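You operate a simulated robot arm through the tools that you are given. There is no shell and no other tool.

Carry out the task below with a simulated robot arm. There is one attempt and no reset: what you move stays moved.

Task
Clean the wheel plate at 120 rpm with the white sponge and throw the two clay lumps away.
Fine: Wet the sponge in the white tub first and lay it back on the bench after. Switch the wheel off and watch it until it stops. The lumps on the bench go in the blue bin.

The check looks at the end state, three seconds after you hand in, the way a careful person would. Anything else that was tipped, shoved, dropped, spilled or broken makes it a failure.

Robot
A 7-joint arm with a two-finger parallel gripper, fixed in place. Base frame: the origin is on the floor under the middle of its stand, x ahead of it, y to its left, z up. Lengths are in mm, angles in degrees, forces in N, time in s.
It reaches about 1372 mm from its shoulder. Its first joint turns from -149.0 to 149.0 degrees. Payload 3.43 kg.
The tool frame sits at the grasp point between the pads (the TCP): z along the fingers, y along the line on which they close. The tips reach 30 mm beyond it. The gripper opens to 94 mm. The fingers are 28 mm wide and 10 mm thick; the gripper's body (50 by 96 mm) begins 55 mm behind the TCP.
Orientation is that of the tool frame in the base frame, as a unit quaternion [x, y, z, w]. With the fingers straight down and closing along the base's y, the tool's x points along the base's -x, its y along +y and its z along -z.

Tools
- The arm moves only by the tool drive_tool. Its argument "increments" is one flat list of numbers, 7 for each row, row after row: the shift along the base's x, y, z in mm, then the turn, a rotation vector about the base's x, y, z in degrees, then the finger opening in mm, from 0 to 94. In form: [x, y, z, rx, ry, rz, gripper, x, y, z, rx, ry, rz, gripper, ...]. A call has 1 to 20 rows; each row shifts and turns the commanded pose from where the row before left it. Each row takes 0.2 s and may step no farther than 50 mm and 8.6 degrees from the row before; otherwise, or with a gripper value out of range, the whole call is refused. Where a pose cannot be reached the arm comes as near as it can. A force on the tool above 40 N (or 10 N above the force at the start of the call, whichever is more), or a blocked arm, ends the call early, and 0.2 s more pass. The fingers move at their own pace (about 45 mm/s each) and stop on an object; they squeeze with about 44 N. The grip force told is the motor's: it shows also when the fingers shut on nothing. Time passes only in rows, and 0.2 s behind the last, so rows that do not move let the fingers close. It gives the time, the measured TCP pose, the force on the tool (base axes), the opening and the grip force at its end, in the units of the frame above (readings bear some noise), with the torque about the TCP (base axes, N m) and any sound that the robot's microphone picked up.
- Cameras (640 x 400 px; columns grow to the right, rows downward): "scene" is fixed at [401.8, -499.6, 1366.8]; the picture's right is [-1.00, -0.06, 0.00], its down [-0.05, 0.79, -0.61] and it looks along [0.04, -0.61, -0.79] (base axes); focal length 214 px, centre (320, 200). "wrist" rides on the gripper at [76, 14, -102] in the tool frame; the picture's right is [-0.18, 0.98, 0.00], its down [-0.75, -0.14, -0.64] and it looks along [-0.63, -0.12, 0.77] (tool axes); focal length 243 px, centre (320, 200). There is no depth. A picture from a camera that has moved, and an enlarged one, comes with that camera's place and axes in the base frame and with its lens.
- capture(camera): a new picture of that camera. The clock stands still meanwhile.
- close_up(camera, box): a new picture of the part [left, top, right, bottom] of that camera's present view, enlarged. The clock stands still meanwhile.
- hand_in(): hands the job in; it is judged then, once.

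Nothing tells you positions but the pictures and the camera data. Unless the task says otherwise, let go and move clear before handing in.

The tools are called as a command line: name --argument value ..., lists and objects as JSON in quotes. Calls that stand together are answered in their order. drive_tool: Moves the arm, as the interface text tells. Its arguments: {"type":"object","properties":{"increments":{"type":"array","items":{"type":"number"}}},"required":["increments"]} The other tools are called the same way: capture (camera) takes a picture; close_up (camera, box) takes an enlarged picture of a part of a camera's view; hand_in () hands the job in.

At the start:

```text
time: 0.0
tool_pos: [269.4, -949.9, 1110.8]
tcp_rot: [0.0, 1.0, 0.0, 0.001]
contact_force: [-0.1, -0.4, 0.0]
ft_torque: [-0.01, -0.01, 0.0]
gripper_width: 94.0
finger_force: 0.1
```

scene: 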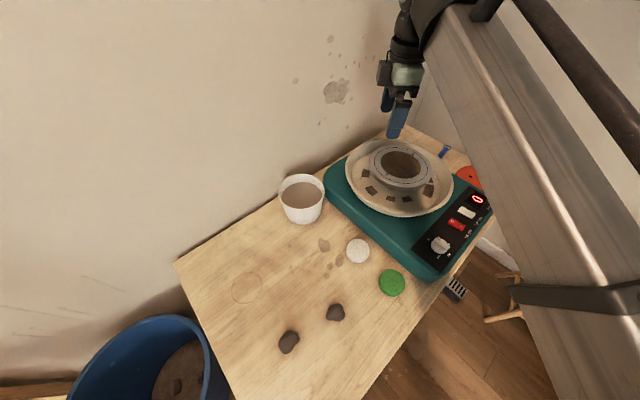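
wrist: 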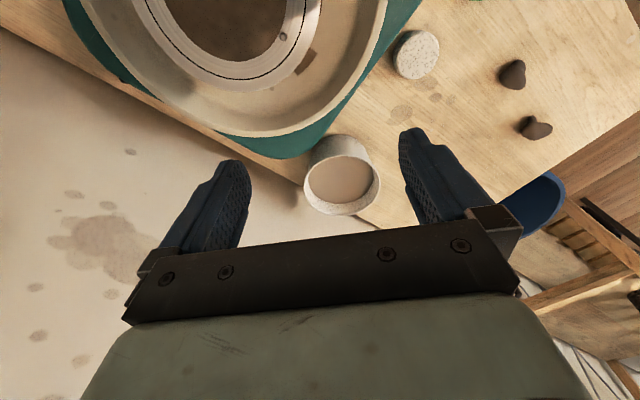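

The scene shows a bench with a teal potter's wheel, a white tub of water, a white sponge, a green sponge, two clay lumps and a blue bin. I'll take enlarged pictures to work out where everything is.

close_up --camera "scene" --box '[320, 120, 500, 232]'

close_up --camera "scene" --box '[400, 180, 500, 300]'

close_up --camera "scene" --box '[240, 200, 440, 380]'

close_up --camera "scene" --box '[40, 280, 280, 400]'

capture --camera "wrist"

```text
3.56 times, centred on (410, 176) of scene
camera zoom: at [401.8, -499.6, 1366.8], right [-1.0, -0.06, 0.0], down [-0.05, 0.79, -0.61], along [0.04, -0.61, -0.79], focal length 763 px, centre (0, 285)
```

zoom: 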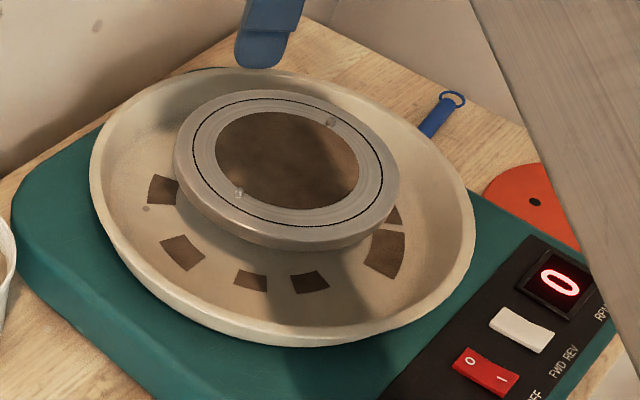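

```text
3.33 times, centred on (450, 240) of scene
camera zoom: at [401.8, -499.6, 1366.8], right [-1.0, -0.06, 0.0], down [-0.05, 0.79, -0.61], along [0.04, -0.61, -0.79], focal length 715 px, centre (-113, 67)
```

zoom: 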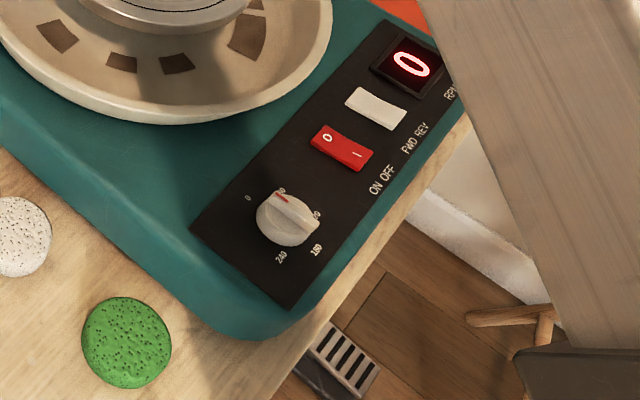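

```text
2.22 times, centred on (340, 290) of scene
camera zoom: at [401.8, -499.6, 1366.8], right [-1.0, -0.06, 0.0], down [-0.05, 0.79, -0.61], along [0.04, -0.61, -0.79], focal length 477 px, centre (276, 0)
```

zoom: 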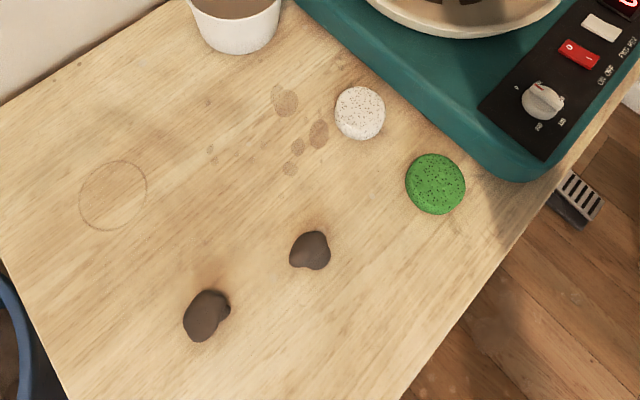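

```text
2.67 times, centred on (160, 340) of scene
camera zoom: at [401.8, -499.6, 1366.8], right [-1.0, -0.06, 0.0], down [-0.05, 0.79, -0.61], along [0.04, -0.61, -0.79], focal length 572 px, centre (747, -173)
```

zoom: 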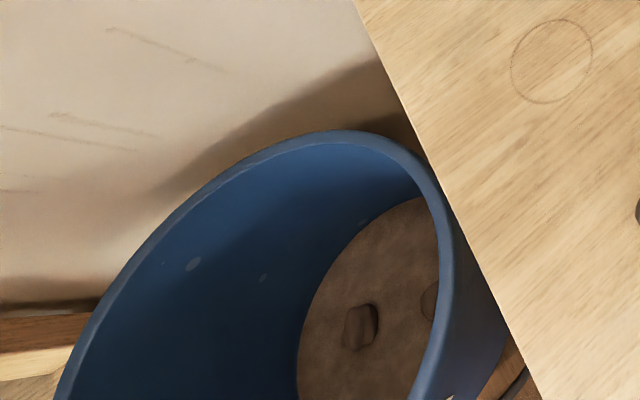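

```text
taken
camera wrist: at [192.8, -935.0, 1213.5], right [0.18, 0.98, 0.0], down [0.75, -0.14, 0.64], along [0.63, -0.12, -0.77], focal length 243 px, centre (320, 200)
```

wrist: 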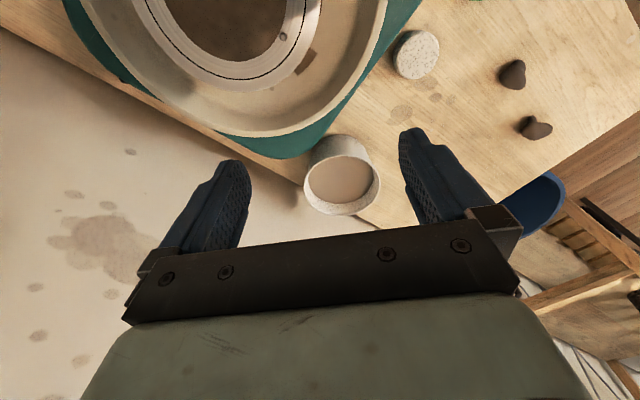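

I can see the panel with the RPM display at 0, two rockers and a speed knob. I estimate the sponge at about (301,-793,736), the lumps at about (367,-612) and (483,-535), and the wheel centre at about (149,-1087). I'll zoom in on the panel, the plate and the tub before moving.

close_up --camera "scene" --box '[424, 228, 456, 262]'

close_up --camera "scene" --box '[440, 185, 500, 240]'

close_up --camera "scene" --box '[365, 135, 435, 190]'

close_up --camera "scene" --box '[270, 165, 335, 230]'

close_up --camera "wrist" --box '[290, 0, 560, 220]'

```text
11.76 times, centred on (440, 245) of scene
camera zoom: at [401.8, -499.6, 1366.8], right [-1.0, -0.06, 0.0], down [-0.05, 0.79, -0.61], along [0.04, -0.61, -0.79], focal length 2523 px, centre (-1092, -329)
```

zoom: 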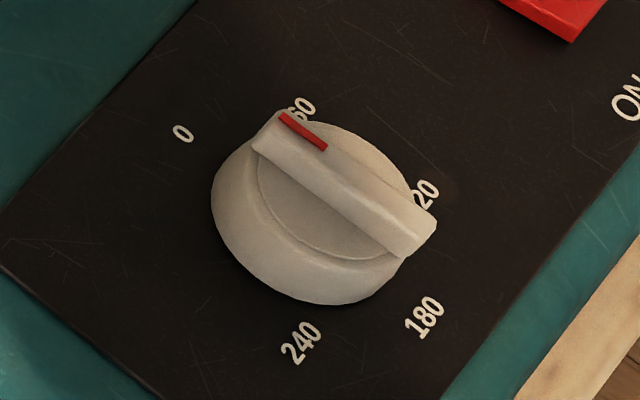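

```text
7.27 times, centred on (470, 212) of scene
camera zoom: at [401.8, -499.6, 1366.8], right [-1.0, -0.06, 0.0], down [-0.05, 0.79, -0.61], along [0.04, -0.61, -0.79], focal length 1560 px, centre (-771, 109)
```

zoom: 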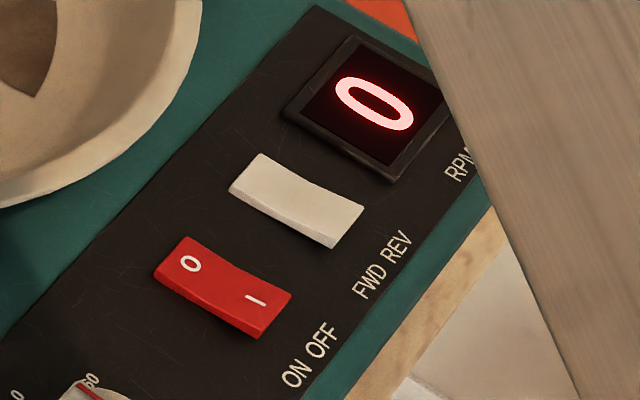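

```text
7.27 times, centred on (400, 162) of scene
camera zoom: at [401.8, -499.6, 1366.8], right [-1.0, -0.06, 0.0], down [-0.05, 0.79, -0.61], along [0.04, -0.61, -0.79], focal length 1560 px, centre (-262, 473)
```

zoom: 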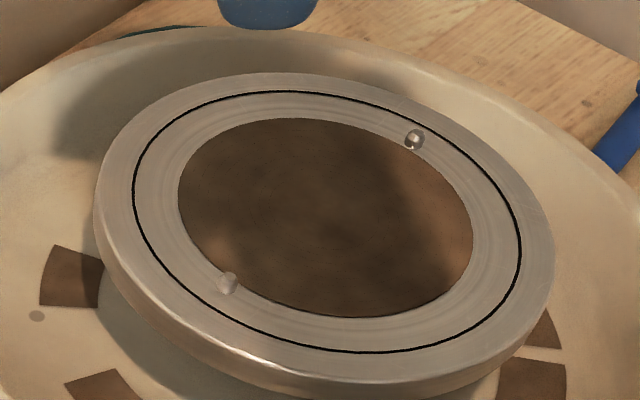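

```text
6.15 times, centred on (302, 198) of scene
camera zoom: at [401.8, -499.6, 1366.8], right [-1.0, -0.06, 0.0], down [-0.05, 0.79, -0.61], along [0.04, -0.61, -0.79], focal length 1320 px, centre (428, 215)
```

zoom: 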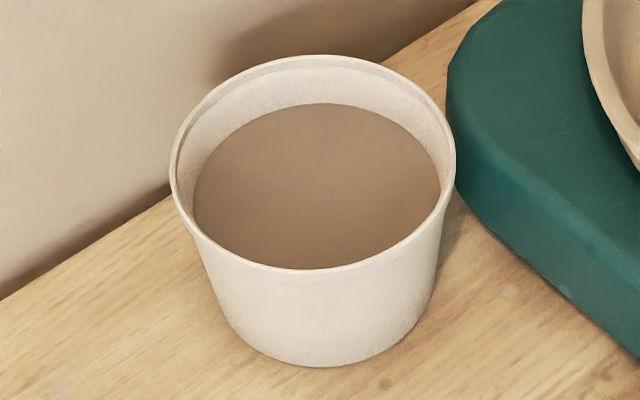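

```text
1.82 times, centred on (425, 110) of wrist
camera zoom: at [192.8, -935.0, 1213.5], right [0.18, 0.98, 0.0], down [0.75, -0.14, 0.64], along [0.63, -0.12, -0.77], focal length 441 px, centre (129, 364)
```

zoom: 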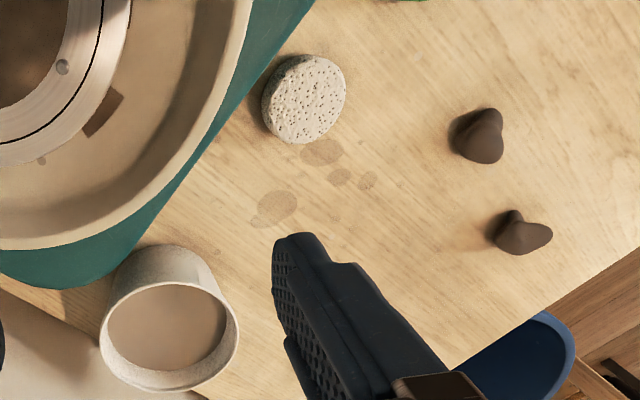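

The knob scale works out to 1° per rpm, clockwise from above, and the pointer is near 0. I estimate the knob at about (71,-795). Next I'll turn the gripper 45° and move above the operator's side of the panel, so the wrist camera can see the panel.

drive_tool --increments '[-27, 23, -6, 0, 0, -4.5, 94, -27, 23, -6, 0, 0, -4.5, 94, -27, 23, -6, 0, 0, -4.5, 94, -27, 23, -6, 0, 0, -4.5, 94, -27, 23, -6, 0, 0, -4.5, 94, -27, 23, -6, 0, 0, -4.5, 94, -27, 23, -6, 0, 0, -4.5, 94, -27, 23, -6, 0, 0, -4.5, 94, -27, 23, -6, 0, 0, -4.5, 94, -27, 23, -6, 0, 0, -4.5, 94, 0, 0, 0, 0, 0, 0, 94]'

capture --camera "wrist"

capture --camera "scene"

```text
time: 2.4
tool_pos: [-0.2, -721.8, 1050.5]
tcp_rot: [0.383, 0.924, -0.001, 0.0]
contact_force: [0.3, -0.5, 0.4]
ft_torque: [0.02, -0.01, 0.01]
gripper_width: 94.0
finger_force: 0.0
```

```text
taken
camera wrist: at [-44.1, -656.4, 1153.4], right [0.83, 0.56, 0.0], down [0.43, -0.63, 0.64], along [0.36, -0.53, -0.77], focal length 243 px, centre (320, 200)
```

wrist: 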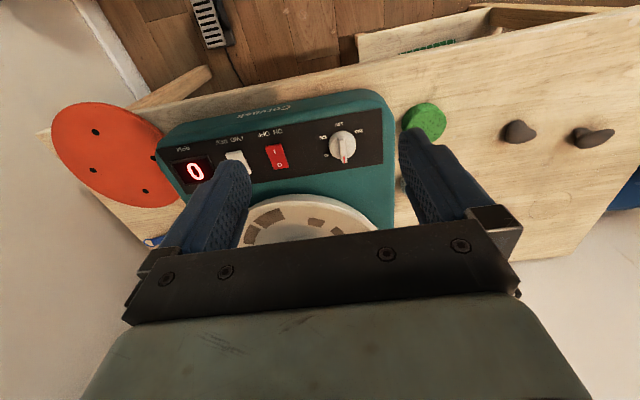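

```text
taken
```

scene: 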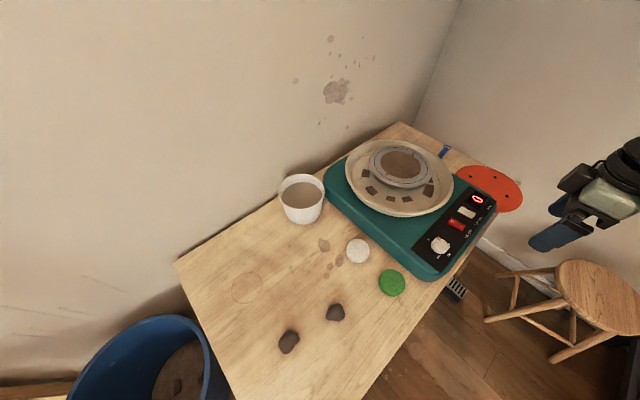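

The arm link has moved out of the scene camera's way, and the whole panel is now in view. I'll enlarge both views to triangulate the knob, the switch and the other objects.

close_up --camera "wrist" --box '[230, 90, 400, 200]'

close_up --camera "scene" --box '[420, 180, 500, 270]'

close_up --camera "scene" --box '[340, 130, 470, 220]'

```text
3.64 times, centred on (315, 145) of wrist
camera zoom: at [-44.1, -656.4, 1153.4], right [0.83, 0.56, 0.0], down [0.43, -0.63, 0.64], along [0.36, -0.53, -0.77], focal length 882 px, centre (338, 400)
```

zoom: 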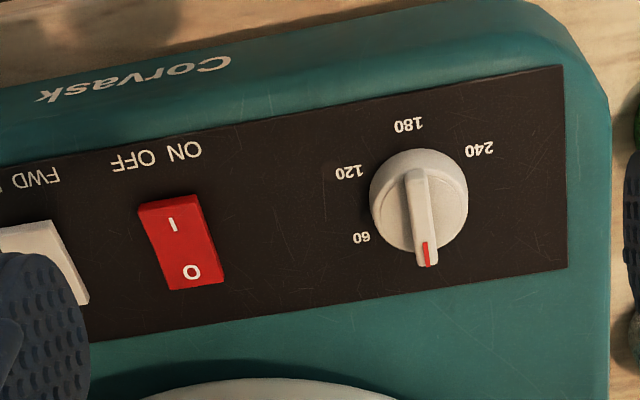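

```text
4.44 times, centred on (460, 225) of scene
camera zoom: at [401.8, -499.6, 1366.8], right [-1.0, -0.06, 0.0], down [-0.05, 0.79, -0.61], along [0.04, -0.61, -0.79], focal length 953 px, centre (-302, 89)
```

zoom: 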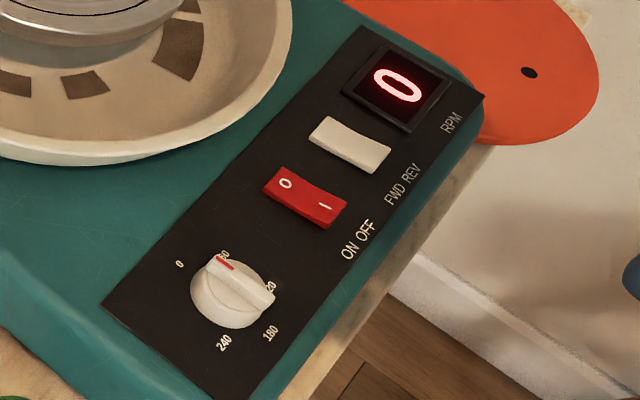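

```text
4.44 times, centred on (405, 175) of scene
camera zoom: at [401.8, -499.6, 1366.8], right [-1.0, -0.06, 0.0], down [-0.05, 0.79, -0.61], along [0.04, -0.61, -0.79], focal length 953 px, centre (-58, 311)
```

zoom: 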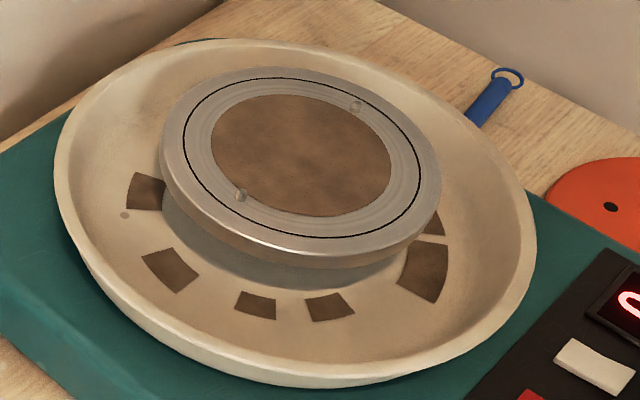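

I place the knob at about (84,-783) with its top near z 830, and the panel surface near z 805. The red rocker is centred at about (12,-859), with its raised "I" end at about (0,-847,816). I'll close the fingers and hover over the I end to check the alignment.

drive_tool --increments '[0, -31.5, -35, 0, 0, 0, 60, 0, -31.5, -35, 0, 0, 0, 30, 0, -31.5, -35, 0, 0, 0, 0, 0, -31, -35, 0, 0, 0, 0, 0, 0, 0, 0, 0, 0, 0, 0, 0, 0, 0, 0, 0, 0]'

capture --camera "wrist"

close_up --camera "scene" --box '[400, 150, 520, 270]'

```text
time: 3.8
tool_pos: [0.1, -845.5, 910.2]
tcp_rot: [0.383, 0.924, 0.0, 0.001]
contact_force: [0.8, 0.4, 0.5]
ft_torque: [0.02, 0.0, 0.0]
gripper_width: 0.0
finger_force: 23.7
```

```text
taken
camera wrist: at [-43.9, -780.4, 1012.7], right [0.83, 0.56, 0.0], down [0.43, -0.63, 0.64], along [0.36, -0.53, -0.77], focal length 243 px, centre (320, 200)
```

wrist: 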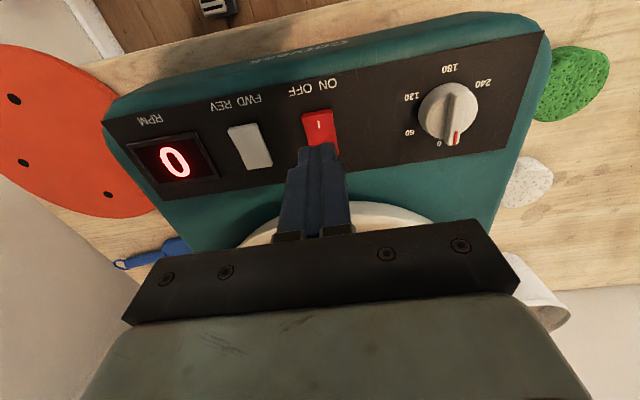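

```text
3.33 times, centred on (460, 210) of scene
camera zoom: at [401.8, -499.6, 1366.8], right [-1.0, -0.06, 0.0], down [-0.05, 0.79, -0.61], along [0.04, -0.61, -0.79], focal length 715 px, centre (-147, 167)
```

zoom: 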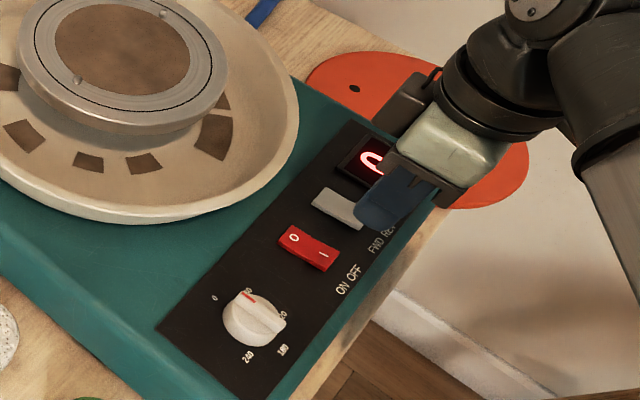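

The closed fingertips line up over the I end of the red rocker. I'll descend in small steps and press it.

drive_tool --increments '[0, 0, -25, 0, 0, 0, 0, 0, 0, -25, 0, 0, 0, 0, 0, 0, -6, 0, 0, 0, 0, 0, 0, -3, 0, 0, 0, 0, 0, 0, -3, 0, 0, 0, 0, 0, 0, -2, 0, 0, 0, 0, 0, 0, -2, 0, 0, 0, 0, 0, 0, -2, 0, 0, 0, 0, 0, 0, 0, 0, 0, 0, 0]'

capture --camera "wrist"

close_up --camera "scene" --box '[400, 150, 520, 270]'

```text
time: 5.8
tool_pos: [-1.4, -844.8, 844.2]
tcp_rot: [0.383, 0.924, -0.002, 0.001]
contact_force: [-2.4, -1.6, 15.0]
ft_torque: [-0.18, -0.1, 0.04]
gripper_width: 0.0
finger_force: 32.6
```

```text
taken
camera wrist: at [-45.2, -780.4, 946.4], right [0.83, 0.56, 0.0], down [0.43, -0.63, 0.64], along [0.36, -0.53, -0.77], focal length 243 px, centre (320, 200)
```

wrist: 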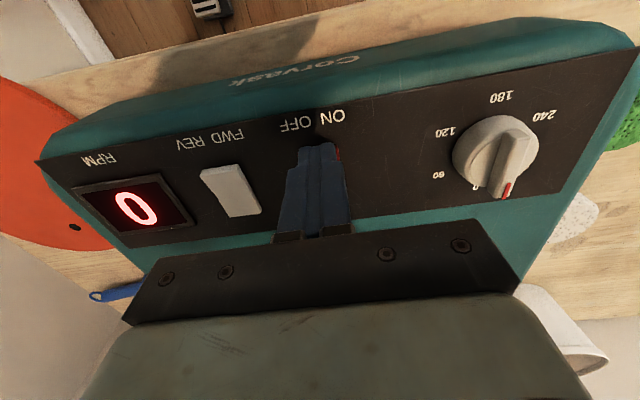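

```text
3.33 times, centred on (460, 210) of scene
camera zoom: at [401.8, -499.6, 1366.8], right [-1.0, -0.06, 0.0], down [-0.05, 0.79, -0.61], along [0.04, -0.61, -0.79], focal length 715 px, centre (-147, 167)
```

zoom: 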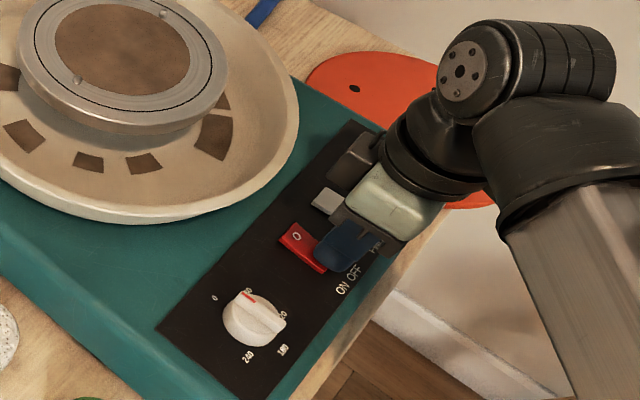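

The fingertips are touching the rocker with about 15 N and there has been no click yet. I'll press a little further.

drive_tool --increments '[0, 0, -1.5, 0, 0, 0, 0, 0, 0, -1.5, 0, 0, 0, 0, 0, 0, -1, 0, 0, 0, 0, 0, 0, 0, 0, 0, 0, 0]'

close_up --camera "scene" --box '[400, 150, 520, 270]'

```text
time: 6.4
tool_pos: [-1.4, -845.5, 844.1]
tcp_rot: [0.383, 0.924, -0.003, 0.0]
contact_force: [0.0, 4.3, 12.6]
ft_torque: [0.06, -0.12, 0.1]
gripper_width: 0.0
finger_force: 33.1
stopped in row 2: the force on the tool passed its limit at 43 N (the readings are from after the stop); the commanded pose is now the measured one
```

```text
3.33 times, centred on (460, 210) of scene
camera zoom: at [401.8, -499.6, 1366.8], right [-1.0, -0.06, 0.0], down [-0.05, 0.79, -0.61], along [0.04, -0.61, -0.79], focal length 715 px, centre (-147, 167)
```

zoom: 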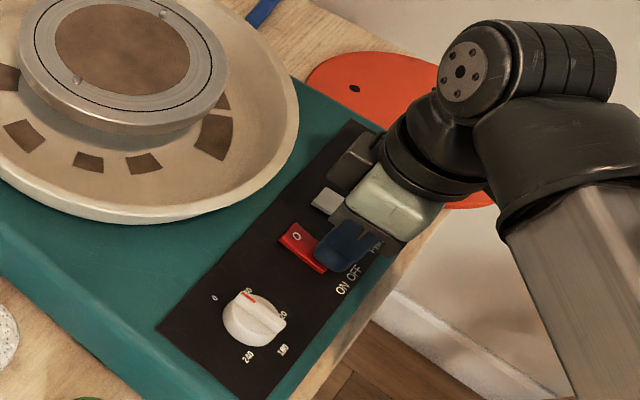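

The force limit tripped, so the rocker may already have flipped. I'll lift clear and look.

drive_tool --increments '[0, 0, 20, 0, 0, 0, 0, -10, 10, 40, 0, 0, 0, 0, -10, 10, 40, 0, 0, 0, 0, 0, 0, 0, 0, 0, 0, 0]'

capture --camera "wrist"

close_up --camera "scene" --box '[435, 190, 485, 235]'

```text
time: 7.4
tool_pos: [-19.9, -827.2, 946.6]
tcp_rot: [0.382, 0.924, -0.001, 0.001]
contact_force: [0.1, 0.1, 0.1]
ft_torque: [-0.02, -0.03, 0.0]
gripper_width: 0.0
finger_force: 32.9
```

```text
taken
camera wrist: at [-63.3, -760.8, 1047.3], right [0.83, 0.56, 0.0], down [0.43, -0.63, 0.64], along [0.36, -0.53, -0.77], focal length 243 px, centre (320, 200)
```

wrist: 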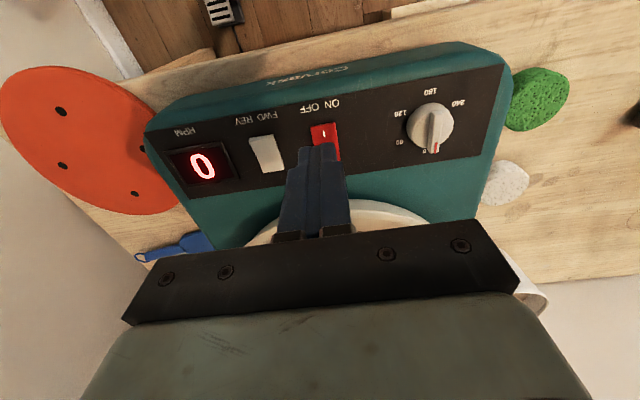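

```text
8.89 times, centred on (460, 212) of scene
camera zoom: at [401.8, -499.6, 1366.8], right [-1.0, -0.06, 0.0], down [-0.05, 0.79, -0.61], along [0.04, -0.61, -0.79], focal length 1906 px, centre (-924, 89)
```

zoom: 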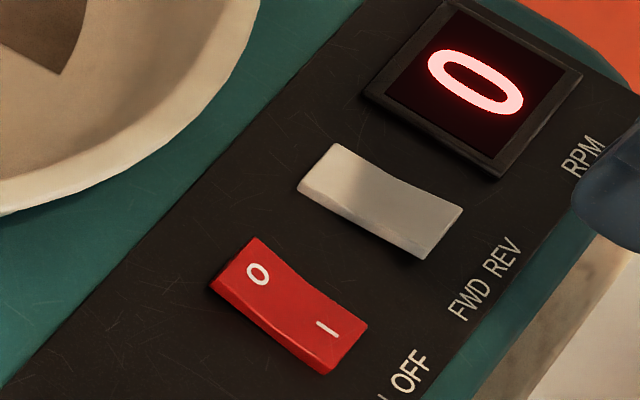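

I'll take the same enlarged view as before, so I can compare the rocker directly.

close_up --camera "scene" --box '[440, 185, 500, 240]'

close_up --camera "wrist" --box '[230, 80, 470, 200]'

```text
7.27 times, centred on (470, 212) of scene
camera zoom: at [401.8, -499.6, 1366.8], right [-1.0, -0.06, 0.0], down [-0.05, 0.79, -0.61], along [0.04, -0.61, -0.79], focal length 1560 px, centre (-771, 109)
```

zoom: 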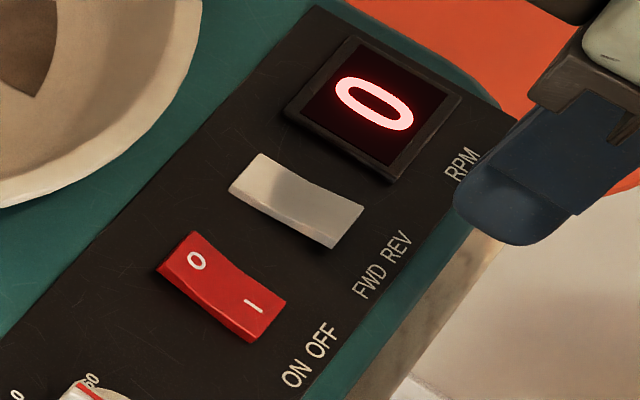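

```text
2.67 times, centred on (350, 140) of wrist
camera zoom: at [-63.3, -760.8, 1047.3], right [0.83, 0.56, 0.0], down [0.43, -0.63, 0.64], along [0.36, -0.53, -0.77], focal length 647 px, centre (240, 360)
```

zoom: 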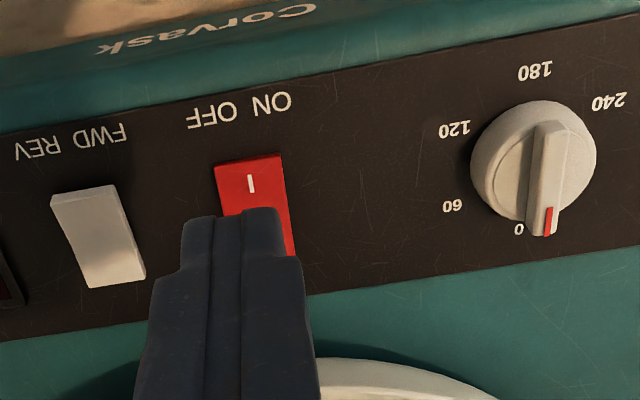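

The O end has risen and the I end has dropped, so the switch is ON with the knob at 0. Next I'll hover over the knob at about (84.5,-782) with the fingers partly open across its bar.

drive_tool --increments '[34.8, 15, -12, 0, 0, 0, 30, 34.8, 15, -22, 0, 0, 0, 40, 34.8, 15, -32, 0, 0, 0, 40, 0, 0, 0, 0, 0, 0, 40, 0, 0, 0, 0, 0, 0, 40]'

capture --camera "wrist"

close_up --camera "scene" --box '[410, 200, 490, 270]'

```text
time: 8.6
tool_pos: [85.4, -781.8, 879.2]
tcp_rot: [0.383, 0.924, 0.0, 0.001]
contact_force: [-0.4, 0.5, 1.0]
ft_torque: [0.02, 0.02, 0.0]
gripper_width: 39.9
finger_force: 0.0
```

```text
taken
camera wrist: at [41.3, -717.1, 981.1], right [0.83, 0.56, 0.0], down [0.43, -0.63, 0.64], along [0.36, -0.53, -0.77], focal length 243 px, centre (320, 200)
```

wrist: 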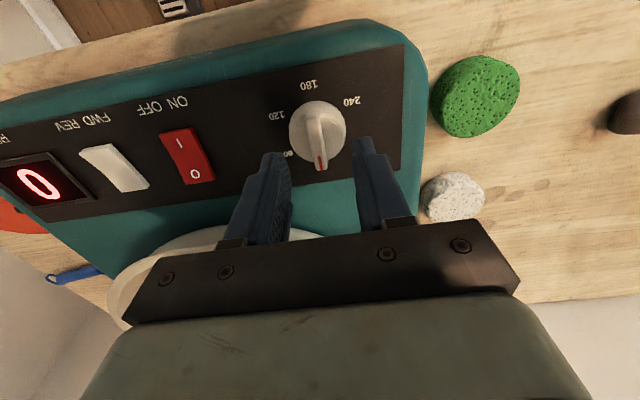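

```text
5.71 times, centred on (450, 235) of scene
camera zoom: at [401.8, -499.6, 1366.8], right [-1.0, -0.06, 0.0], down [-0.05, 0.79, -0.61], along [0.04, -0.61, -0.79], focal length 1226 px, centre (-423, 0)
```

zoom: 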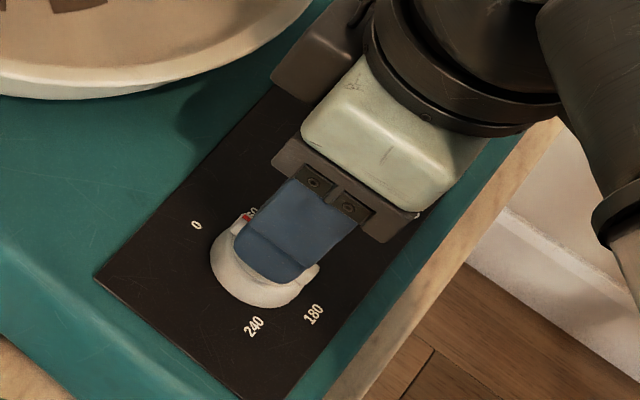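

The bar sits laterally between the fingers. I'll lower slowly with a 30 mm opening and feel for the top of the knob's body beside the bar.

drive_tool --increments '[0, 0, -10, 0, 0, 0, 30, 0, 0, -10, 0, 0, 0, 30, 0, 0, -3, 0, 0, 0, 30, 0, 0, -2, 0, 0, 0, 30, 0, 0, -1, 0, 0, 0, 30, 0, 0, 0, 0, 0, 0, 30]'

capture --camera "wrist"

close_up --camera "scene" --box '[420, 220, 470, 260]'

```text
time: 9.8
tool_pos: [83.9, -783.0, 853.1]
tcp_rot: [0.383, 0.924, -0.002, 0.001]
contact_force: [-1.3, 2.8, 11.9]
ft_torque: [0.29, -0.03, -0.04]
gripper_width: 30.7
finger_force: 0.8
stopped in row 6: the force on the tool passed its limit at 43 N (the readings are from after the stop); the commanded pose is now the measured one
```

```text
taken
camera wrist: at [39.4, -717.1, 956.2], right [0.83, 0.56, 0.0], down [0.43, -0.63, 0.65], along [0.36, -0.53, -0.76], focal length 243 px, centre (320, 200)
```

wrist: 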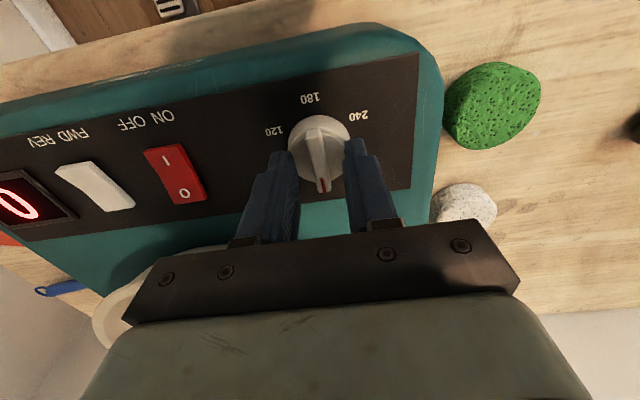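

```text
10.00 times, centred on (445, 240) of scene
camera zoom: at [401.8, -499.6, 1366.8], right [-1.0, -0.06, 0.0], down [-0.05, 0.79, -0.61], along [0.04, -0.61, -0.79], focal length 2145 px, centre (-930, -200)
```

zoom: 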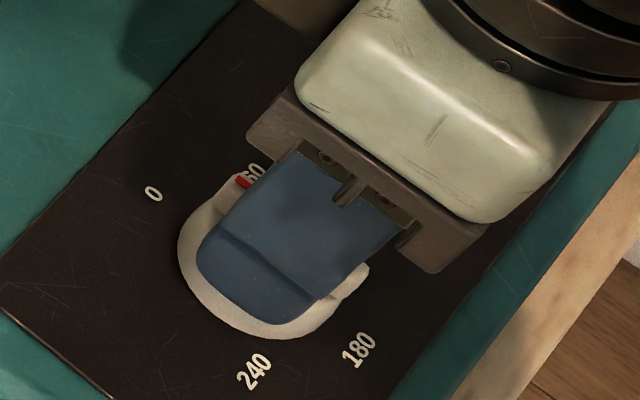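

The fingertips touched the top of the knob's body at about z 823. I'll raise 1.5 mm and close on the bar.

drive_tool --increments '[0, 0, 1.5, 0, 0, 0, 30, 0, 0, 0, 0, 0, 0, 14, 0, 0, 0, 0, 0, 0, 0, 0, 0, 0, 0, 0, 0, 0, 0, 0, 0, 0, 0, 0, 0]'

capture --camera "wrist"

```text
time: 11.0
tool_pos: [84.7, -782.7, 853.9]
tcp_rot: [0.383, 0.924, -0.003, 0.002]
contact_force: [-1.3, -3.1, -4.1]
ft_torque: [-0.14, -0.24, 0.01]
gripper_width: 8.8
finger_force: 43.0
```

```text
taken
camera wrist: at [39.8, -717.9, 956.6], right [0.83, 0.56, 0.0], down [0.43, -0.63, 0.65], along [0.36, -0.53, -0.76], focal length 243 px, centre (320, 200)
```

wrist: 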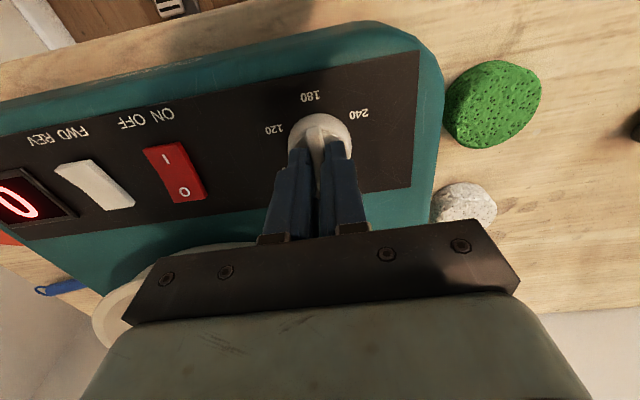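

The bar is gripped with only small forces. I'll turn the knob clockwise 40° and check the display.

drive_tool --increments '[0, 0, 0, 0, 0, -4, 0, 0, 0, 0, 0, 0, -6, 0, 0, 0, 0, 0, 0, -6, 0, 0, 0, 0, 0, 0, -6, 0, 0, 0, 0, 0, 0, -6, 0, 0, 0, 0, 0, 0, -6, 0, 0, 0, 0, 0, 0, -6, 0, 0, 0, 0, 0, 0, 0, 0]'

capture --camera "wrist"

close_up --camera "scene" --box '[400, 170, 520, 270]'

```text
time: 12.8
tool_pos: [82.2, -783.2, 854.4]
tcp_rot: [0.677, 0.736, -0.003, 0.002]
contact_force: [-6.6, -17.4, 18.1]
ft_torque: [0.37, 0.1, 0.0]
gripper_width: 9.0
finger_force: 42.6
```

```text
taken
camera wrist: at [90.9, -705.0, 956.5], right [0.99, -0.1, 0.0], down [-0.07, -0.76, 0.65], along [-0.07, -0.64, -0.76], focal length 243 px, centre (320, 200)
```

wrist: 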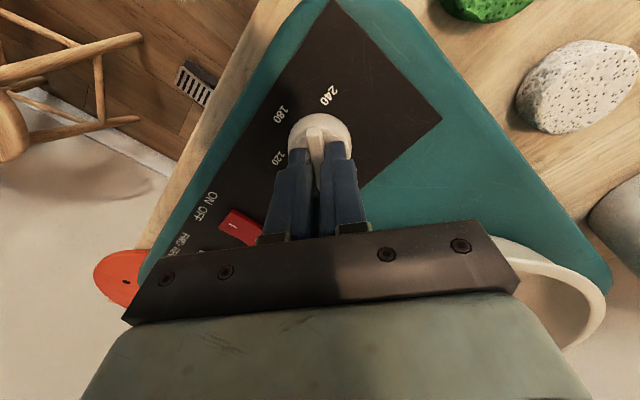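

```text
4.00 times, centred on (460, 220) of scene
camera zoom: at [401.8, -499.6, 1366.8], right [-1.0, -0.06, 0.0], down [-0.05, 0.79, -0.61], along [0.04, -0.61, -0.79], focal length 858 px, centre (-240, 120)
```

zoom: 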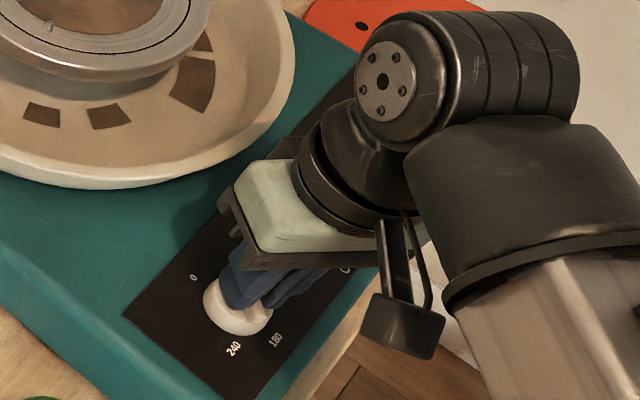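

The knob turned about 40° and some side force has built up. I'll relieve it by shifting slightly and raising 1 mm, then turn further.

drive_tool --increments '[-0.5, -1.2, 1, 0, 0, 0, 0, 0, 0, 0, 0, 0, -5, 0, 0, 0, 0, 0, 0, -6, 0, 0, 0, 0, 0, 0, -6, 0, 0, 0, 0, 0, 0, 0, 0]'

```text
time: 14.0
tool_pos: [82.5, -784.6, 855.9]
tcp_rot: [0.777, 0.629, -0.003, -0.001]
contact_force: [-9.6, -3.2, -18.4]
ft_torque: [-1.25, 0.32, 0.01]
gripper_width: 8.8
finger_force: 42.6
```

drive_tool --increments '[-0.6, -0.2, -0.6, 0, 0, -4, 0, 0, 0, 0, 0, 0, -6, 0, 0, 0, 0, 0, 0, -6, 0, 0, 0, 0, 0, 0, -6, 0, 0, 0, 0, 0, 0, 0, 0]'

capture --camera "wrist"

capture --camera "scene"

```text
time: 15.2
tool_pos: [82.1, -784.8, 855.0]
tcp_rot: [0.883, 0.469, -0.002, -0.002]
contact_force: [-11.2, 11.6, -3.6]
ft_torque: [1.25, -0.51, 0.01]
gripper_width: 8.7
finger_force: 42.1
```

```text
taken
camera wrist: at [137.1, -727.8, 956.8], right [0.71, -0.7, 0.0], down [-0.54, -0.55, 0.64], along [-0.46, -0.46, -0.76], focal length 243 px, centre (320, 200)
```

wrist: 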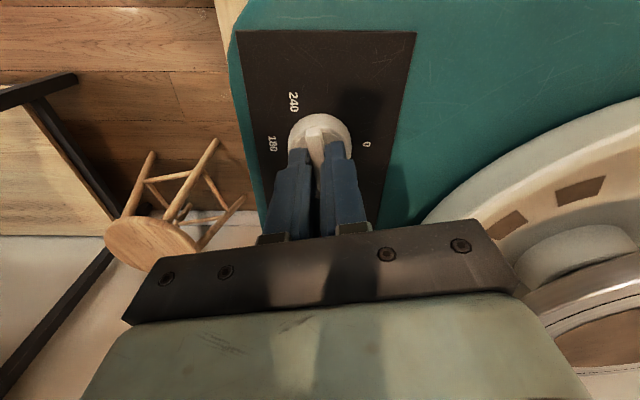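

```text
taken
```

scene: 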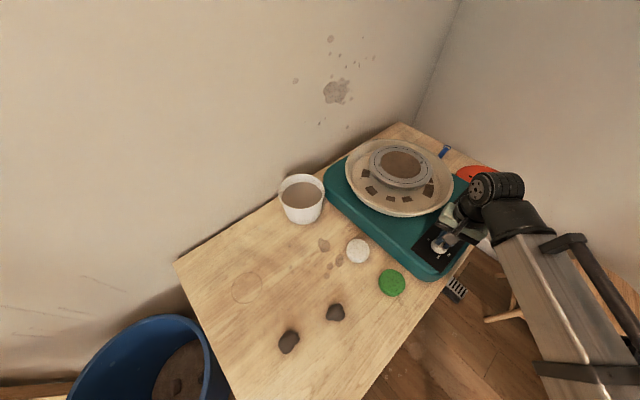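

I've turned the knob about 79° so far. I'll check whether the wheel is spinning.

close_up --camera "scene" --box '[365, 135, 435, 190]'

drive_tool --increments '[-0.5, 0.7, 0, 0, 0, -4, 0, 0, 0, 0, 0, 0, -6, 0, 0, 0, 0, 0, 0, -6, 0, 0, 0, 0, 0, 0, 0, 0]'

close_up --camera "scene" --box '[365, 135, 435, 190]'

close_up --camera "scene" --box '[400, 170, 520, 270]'

```text
7.27 times, centred on (400, 162) of scene
camera zoom: at [401.8, -499.6, 1366.8], right [-1.0, -0.06, 0.0], down [-0.05, 0.79, -0.61], along [0.04, -0.61, -0.79], focal length 1560 px, centre (-262, 473)
```

zoom: 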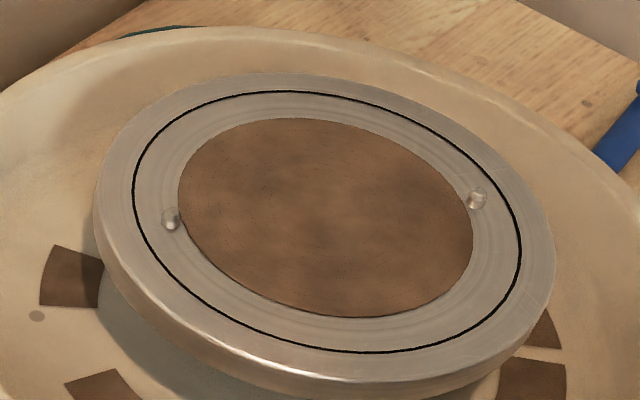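

```text
time: 16.2
tool_pos: [80.7, -784.5, 855.0]
tcp_rot: [0.94, 0.341, -0.003, -0.001]
contact_force: [-9.8, 17.3, -15.1]
ft_torque: [-0.09, 0.49, 0.02]
gripper_width: 8.9
finger_force: 42.8
```

```text
7.27 times, centred on (400, 162) of scene
camera zoom: at [401.8, -499.6, 1366.8], right [-1.0, -0.06, 0.0], down [-0.05, 0.79, -0.61], along [0.04, -0.61, -0.79], focal length 1560 px, centre (-262, 473)
```

zoom: 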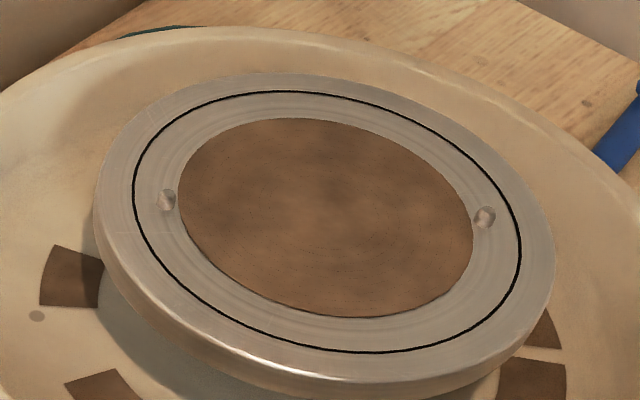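

```text
4.00 times, centred on (460, 220) of scene
camera zoom: at [401.8, -499.6, 1366.8], right [-1.0, -0.06, 0.0], down [-0.05, 0.79, -0.61], along [0.04, -0.61, -0.79], focal length 858 px, centre (-240, 120)
```

zoom: 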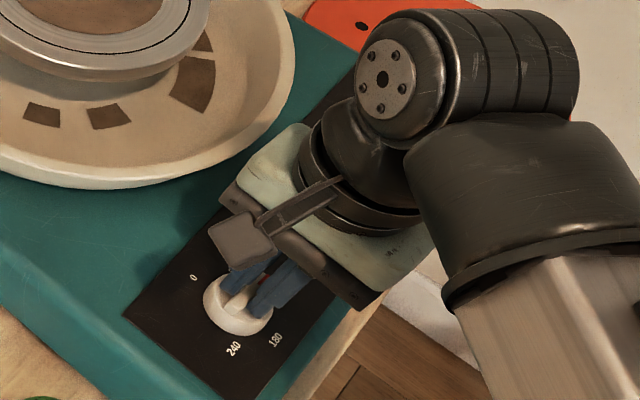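

The wheel is spinning, and the knob has turned about 95°. I'll turn the remaining 25° or so, relieving the side force as I go.

drive_tool --increments '[-0.6, 1.0, -0.4, 0, 0, -5, 0, 0, 0, 0, 0, 0, -5, 0, 0, 0, 0, 0, 0, -5, 0, 0, 0.5, 0, 0, 0, -5, 0, 0, 0.5, 0, 0, 0, -4.5, 0, 0, 0, 0, 0, 0, 0, 0]'

capture --camera "scene"

capture --camera "wrist"

```text
time: 17.6
tool_pos: [81.7, -783.2, 855.0]
tcp_rot: [0.991, 0.134, -0.003, -0.001]
contact_force: [-4.6, 0.9, -8.8]
ft_torque: [0.16, -0.6, 0.02]
gripper_width: 9.2
finger_force: 42.6
```

```text
taken
```

scene: 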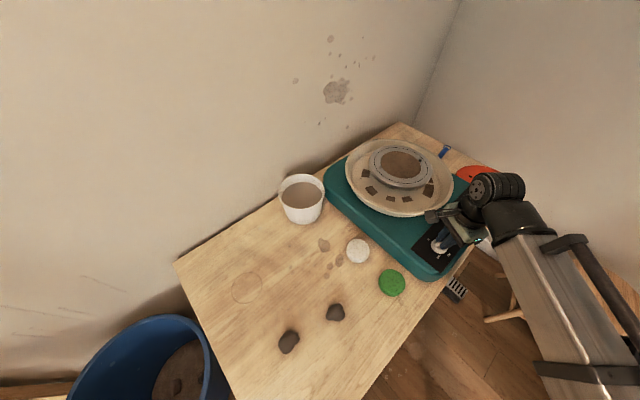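

```text
taken
camera wrist: at [159.1, -775.5, 956.7], right [0.08, -1.0, 0.0], down [-0.76, -0.06, 0.65], along [-0.64, -0.05, -0.76], focal length 243 px, centre (320, 200)
```

wrist: 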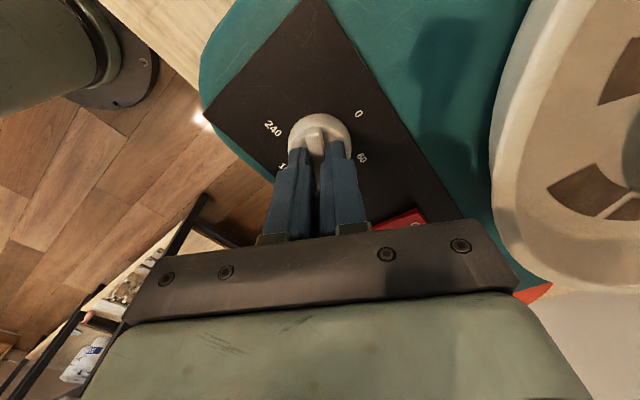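

The tool yaw is now about -165°, so the pointer should be near 120. I'll release the bar, lift, and read the display.

drive_tool --increments '[0, 0, 0, 0, 0, 0, 30, 0, 0, 0, 0, 0, 0, 30, 0, 0, 10, 0, 0, 0, 30, 0, 0, 30, 0, 0, 0, 30, 0, 0, 45, 0, 0, 0, 30, 0, 0, 45, 0, 0, 0, 30, 0, 0, 0, 0, 0, 0, 30]'

capture --camera "scene"

capture --camera "wrist"

```text
time: 19.2
tool_pos: [79.5, -782.5, 985.9]
tcp_rot: [0.991, 0.135, -0.003, -0.002]
contact_force: [0.6, 0.0, 0.6]
ft_torque: [-0.01, -0.02, 0.03]
gripper_width: 30.1
finger_force: 0.1
```

```text
taken
```

scene: 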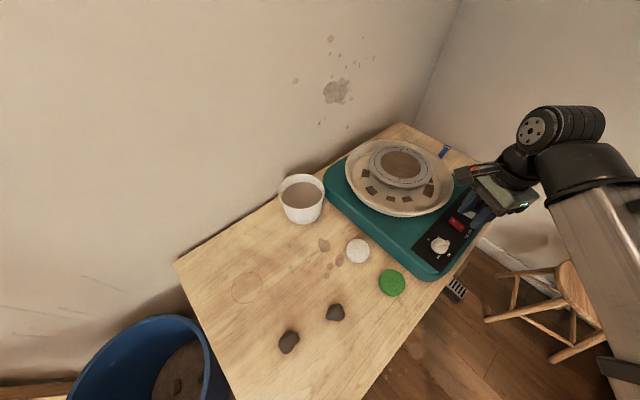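

```text
taken
camera wrist: at [157.9, -774.4, 1087.5], right [0.09, -1.0, 0.0], down [-0.76, -0.07, 0.65], along [-0.64, -0.05, -0.76], focal length 243 px, centre (320, 200)
```

wrist: 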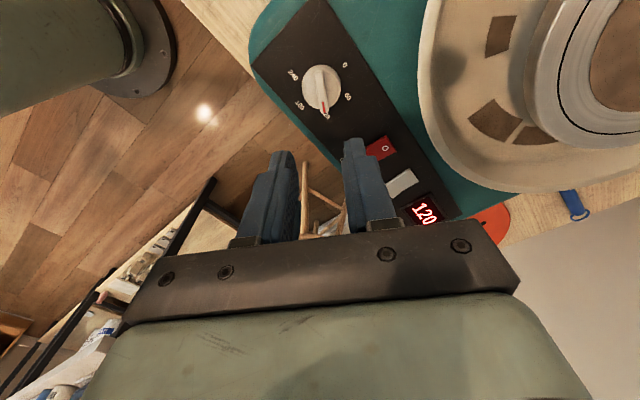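

close_up --camera "wrist" --box '[390, 180, 470, 230]'

close_up --camera "wrist" --box '[270, 50, 370, 130]'

```text
8.00 times, centred on (430, 205) of wrist
camera zoom: at [157.9, -774.4, 1087.5], right [0.09, -1.0, 0.0], down [-0.76, -0.07, 0.65], along [-0.64, -0.05, -0.76], focal length 1941 px, centre (-560, 160)
```

zoom: 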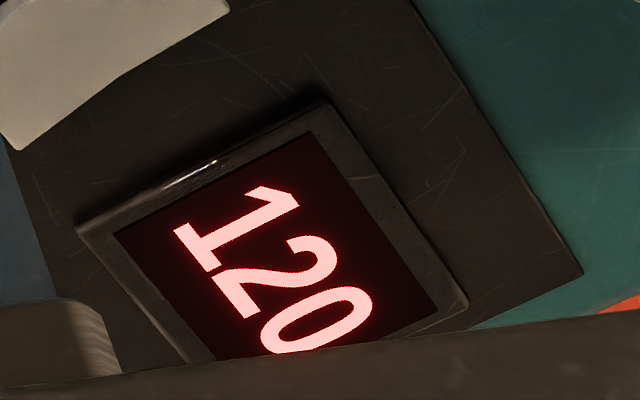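

```text
5.00 times, centred on (320, 90) of wrist
camera zoom: at [157.9, -774.4, 1087.5], right [0.09, -1.0, 0.0], down [-0.76, -0.07, 0.65], along [-0.64, -0.05, -0.76], focal length 1213 px, centre (320, 750)
```

zoom: 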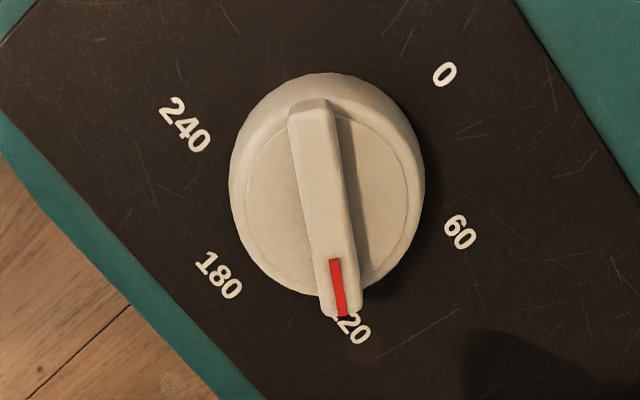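

The display reads 120, so the wheel is set. Next I'll move over to the white sponge near (302,-793), turning the gripper to yaw -90° on the way, and locate the sponge and tub precisely.

drive_tool --increments '[22.2, -1, -5.6, 0, 0, 7.5, 60, 22.2, -1, -5.6, 0, 0, 7.5, 94, 22.2, -1, -5.6, 0, 0, 7.5, 94, 22.2, -1, -5.6, 0, 0, 7.5, 94, 22.2, -1, -5.6, 0, 0, 7.5, 94, 22.2, -1, -5.6, 0, 0, 7.5, 94, 22.2, -1, -5.6, 0, 0, 7.5, 94, 22.2, -1, -5.6, 0, 0, 7.5, 94, 22.2, -1, -5.6, 0, 0, 7.5, 94, 22.2, -1, -5.6, 0, 0, 7.5, 94, 0, 0, 0, 0, 0, 0, 94, 0, 0, 0, 0, 0, 0, 94]'

capture --camera "wrist"

capture --camera "scene"

```text
time: 21.8
tool_pos: [302.9, -793.5, 927.9]
tcp_rot: [0.704, 0.71, -0.003, 0.0]
contact_force: [0.1, -0.1, -0.8]
ft_torque: [0.02, -0.01, 0.01]
gripper_width: 94.0
finger_force: 0.0
```

```text
taken
camera wrist: at [317.0, -715.3, 1030.5], right [0.98, -0.17, 0.0], down [-0.13, -0.75, 0.65], along [-0.11, -0.64, -0.76], focal length 243 px, centre (320, 200)
```

wrist: 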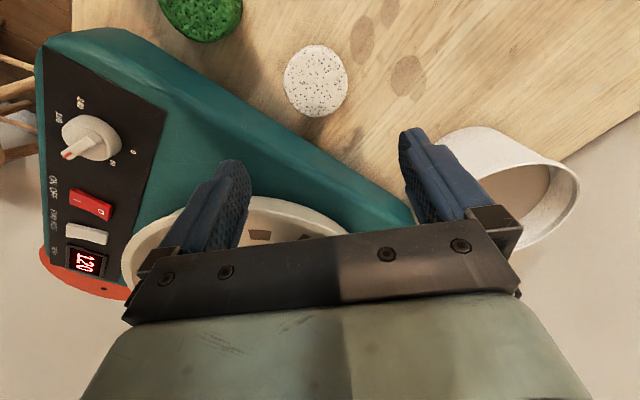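

```text
taken
```

scene: 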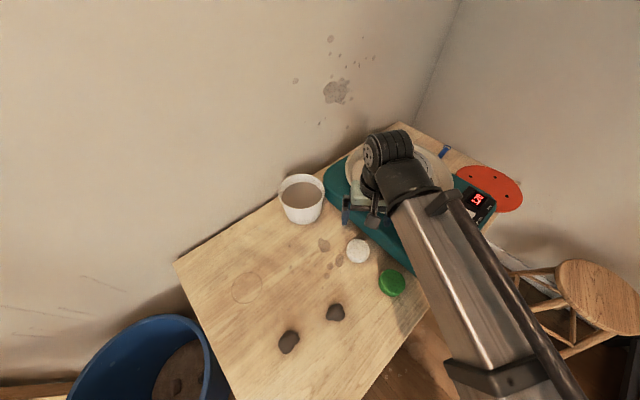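

By triangulating two wrist views, I put the sponge at about (298,-787) with a diameter of about 75 mm, and the bench top at about z 717. I'll centre over the sponge and lower partway to check.

drive_tool --increments '[-2.5, 3.5, -40, 0, 0, 0, 94, -2, 3, -45, 0, 0, 0, 94, 0, 0, -35, 0, 0, 0, 94, 0, 0, 0, 0, 0, 0, 94]'

capture --camera "wrist"

close_up --camera "scene" --box '[310, 200, 430, 300]'

```text
time: 22.8
tool_pos: [300.2, -786.0, 807.6]
tcp_rot: [0.704, 0.71, -0.003, 0.001]
contact_force: [-0.1, 0.0, -0.5]
ft_torque: [0.0, 0.04, 0.02]
gripper_width: 94.3
finger_force: 0.1
```

```text
taken
camera wrist: at [314.9, -707.6, 909.3], right [0.98, -0.18, 0.0], down [-0.13, -0.75, 0.65], along [-0.12, -0.64, -0.76], focal length 243 px, centre (320, 200)
```

wrist: 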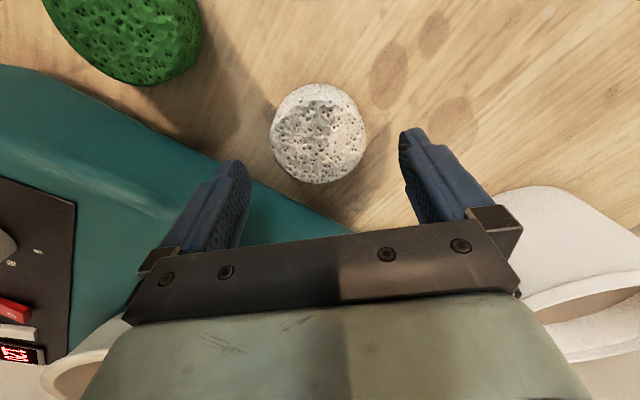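

```text
4.00 times, centred on (370, 250) of scene
camera zoom: at [401.8, -499.6, 1366.8], right [-1.0, -0.06, 0.0], down [-0.05, 0.79, -0.61], along [0.04, -0.61, -0.79], focal length 858 px, centre (120, 0)
```

zoom: 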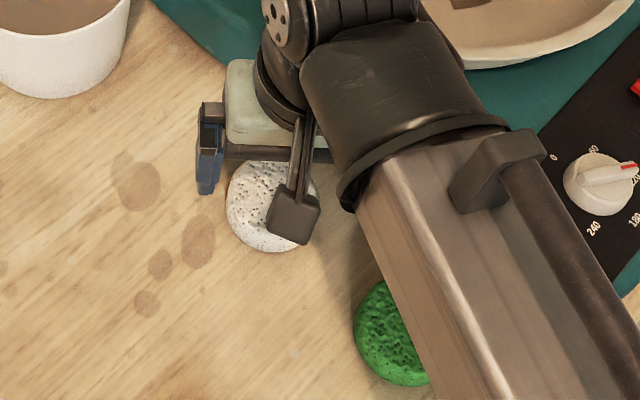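

The sponge is centred between the open fingers, and the gripper clears the wheel base by about 30 mm. I'll lower so the tips reach about half the sponge's height, then close.

drive_tool --increments '[0, -1, -20, 0, 0, 0, 94, 0, 0, -18, 0, 0, 0, 94, 0, 0, -10, 0, 0, 0, 94, 0, 0, 0, 0, 0, 0, 94, 0, 0, 0, 0, 0, 0, 80, 0, 0, 0, 0, 0, 0, 60, 0, 0, 0, 0, 0, 0, 40, 0, 0, 0, 0, 0, 0, 40, 0, 0, 0, 0, 0, 0, 40]'

capture --camera "wrist"

```text
time: 24.8
tool_pos: [300.2, -785.9, 760.7]
tcp_rot: [0.704, 0.71, -0.003, 0.001]
contact_force: [0.3, -0.6, -0.2]
ft_torque: [0.0, 0.05, 0.0]
gripper_width: 67.4
finger_force: 44.2
```

```text
taken
camera wrist: at [313.6, -708.2, 862.9], right [0.98, -0.18, 0.0], down [-0.13, -0.75, 0.65], along [-0.12, -0.64, -0.76], focal length 243 px, centre (320, 200)
```

wrist: 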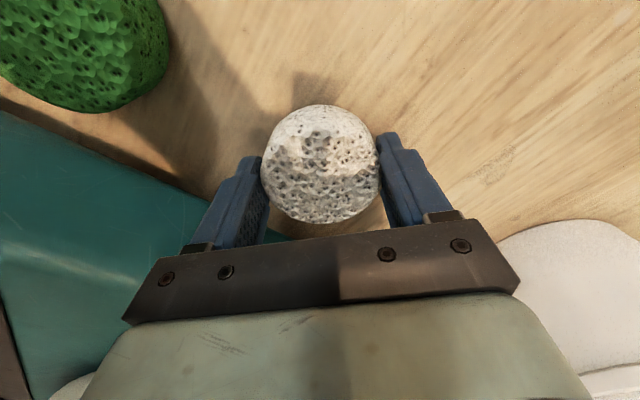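

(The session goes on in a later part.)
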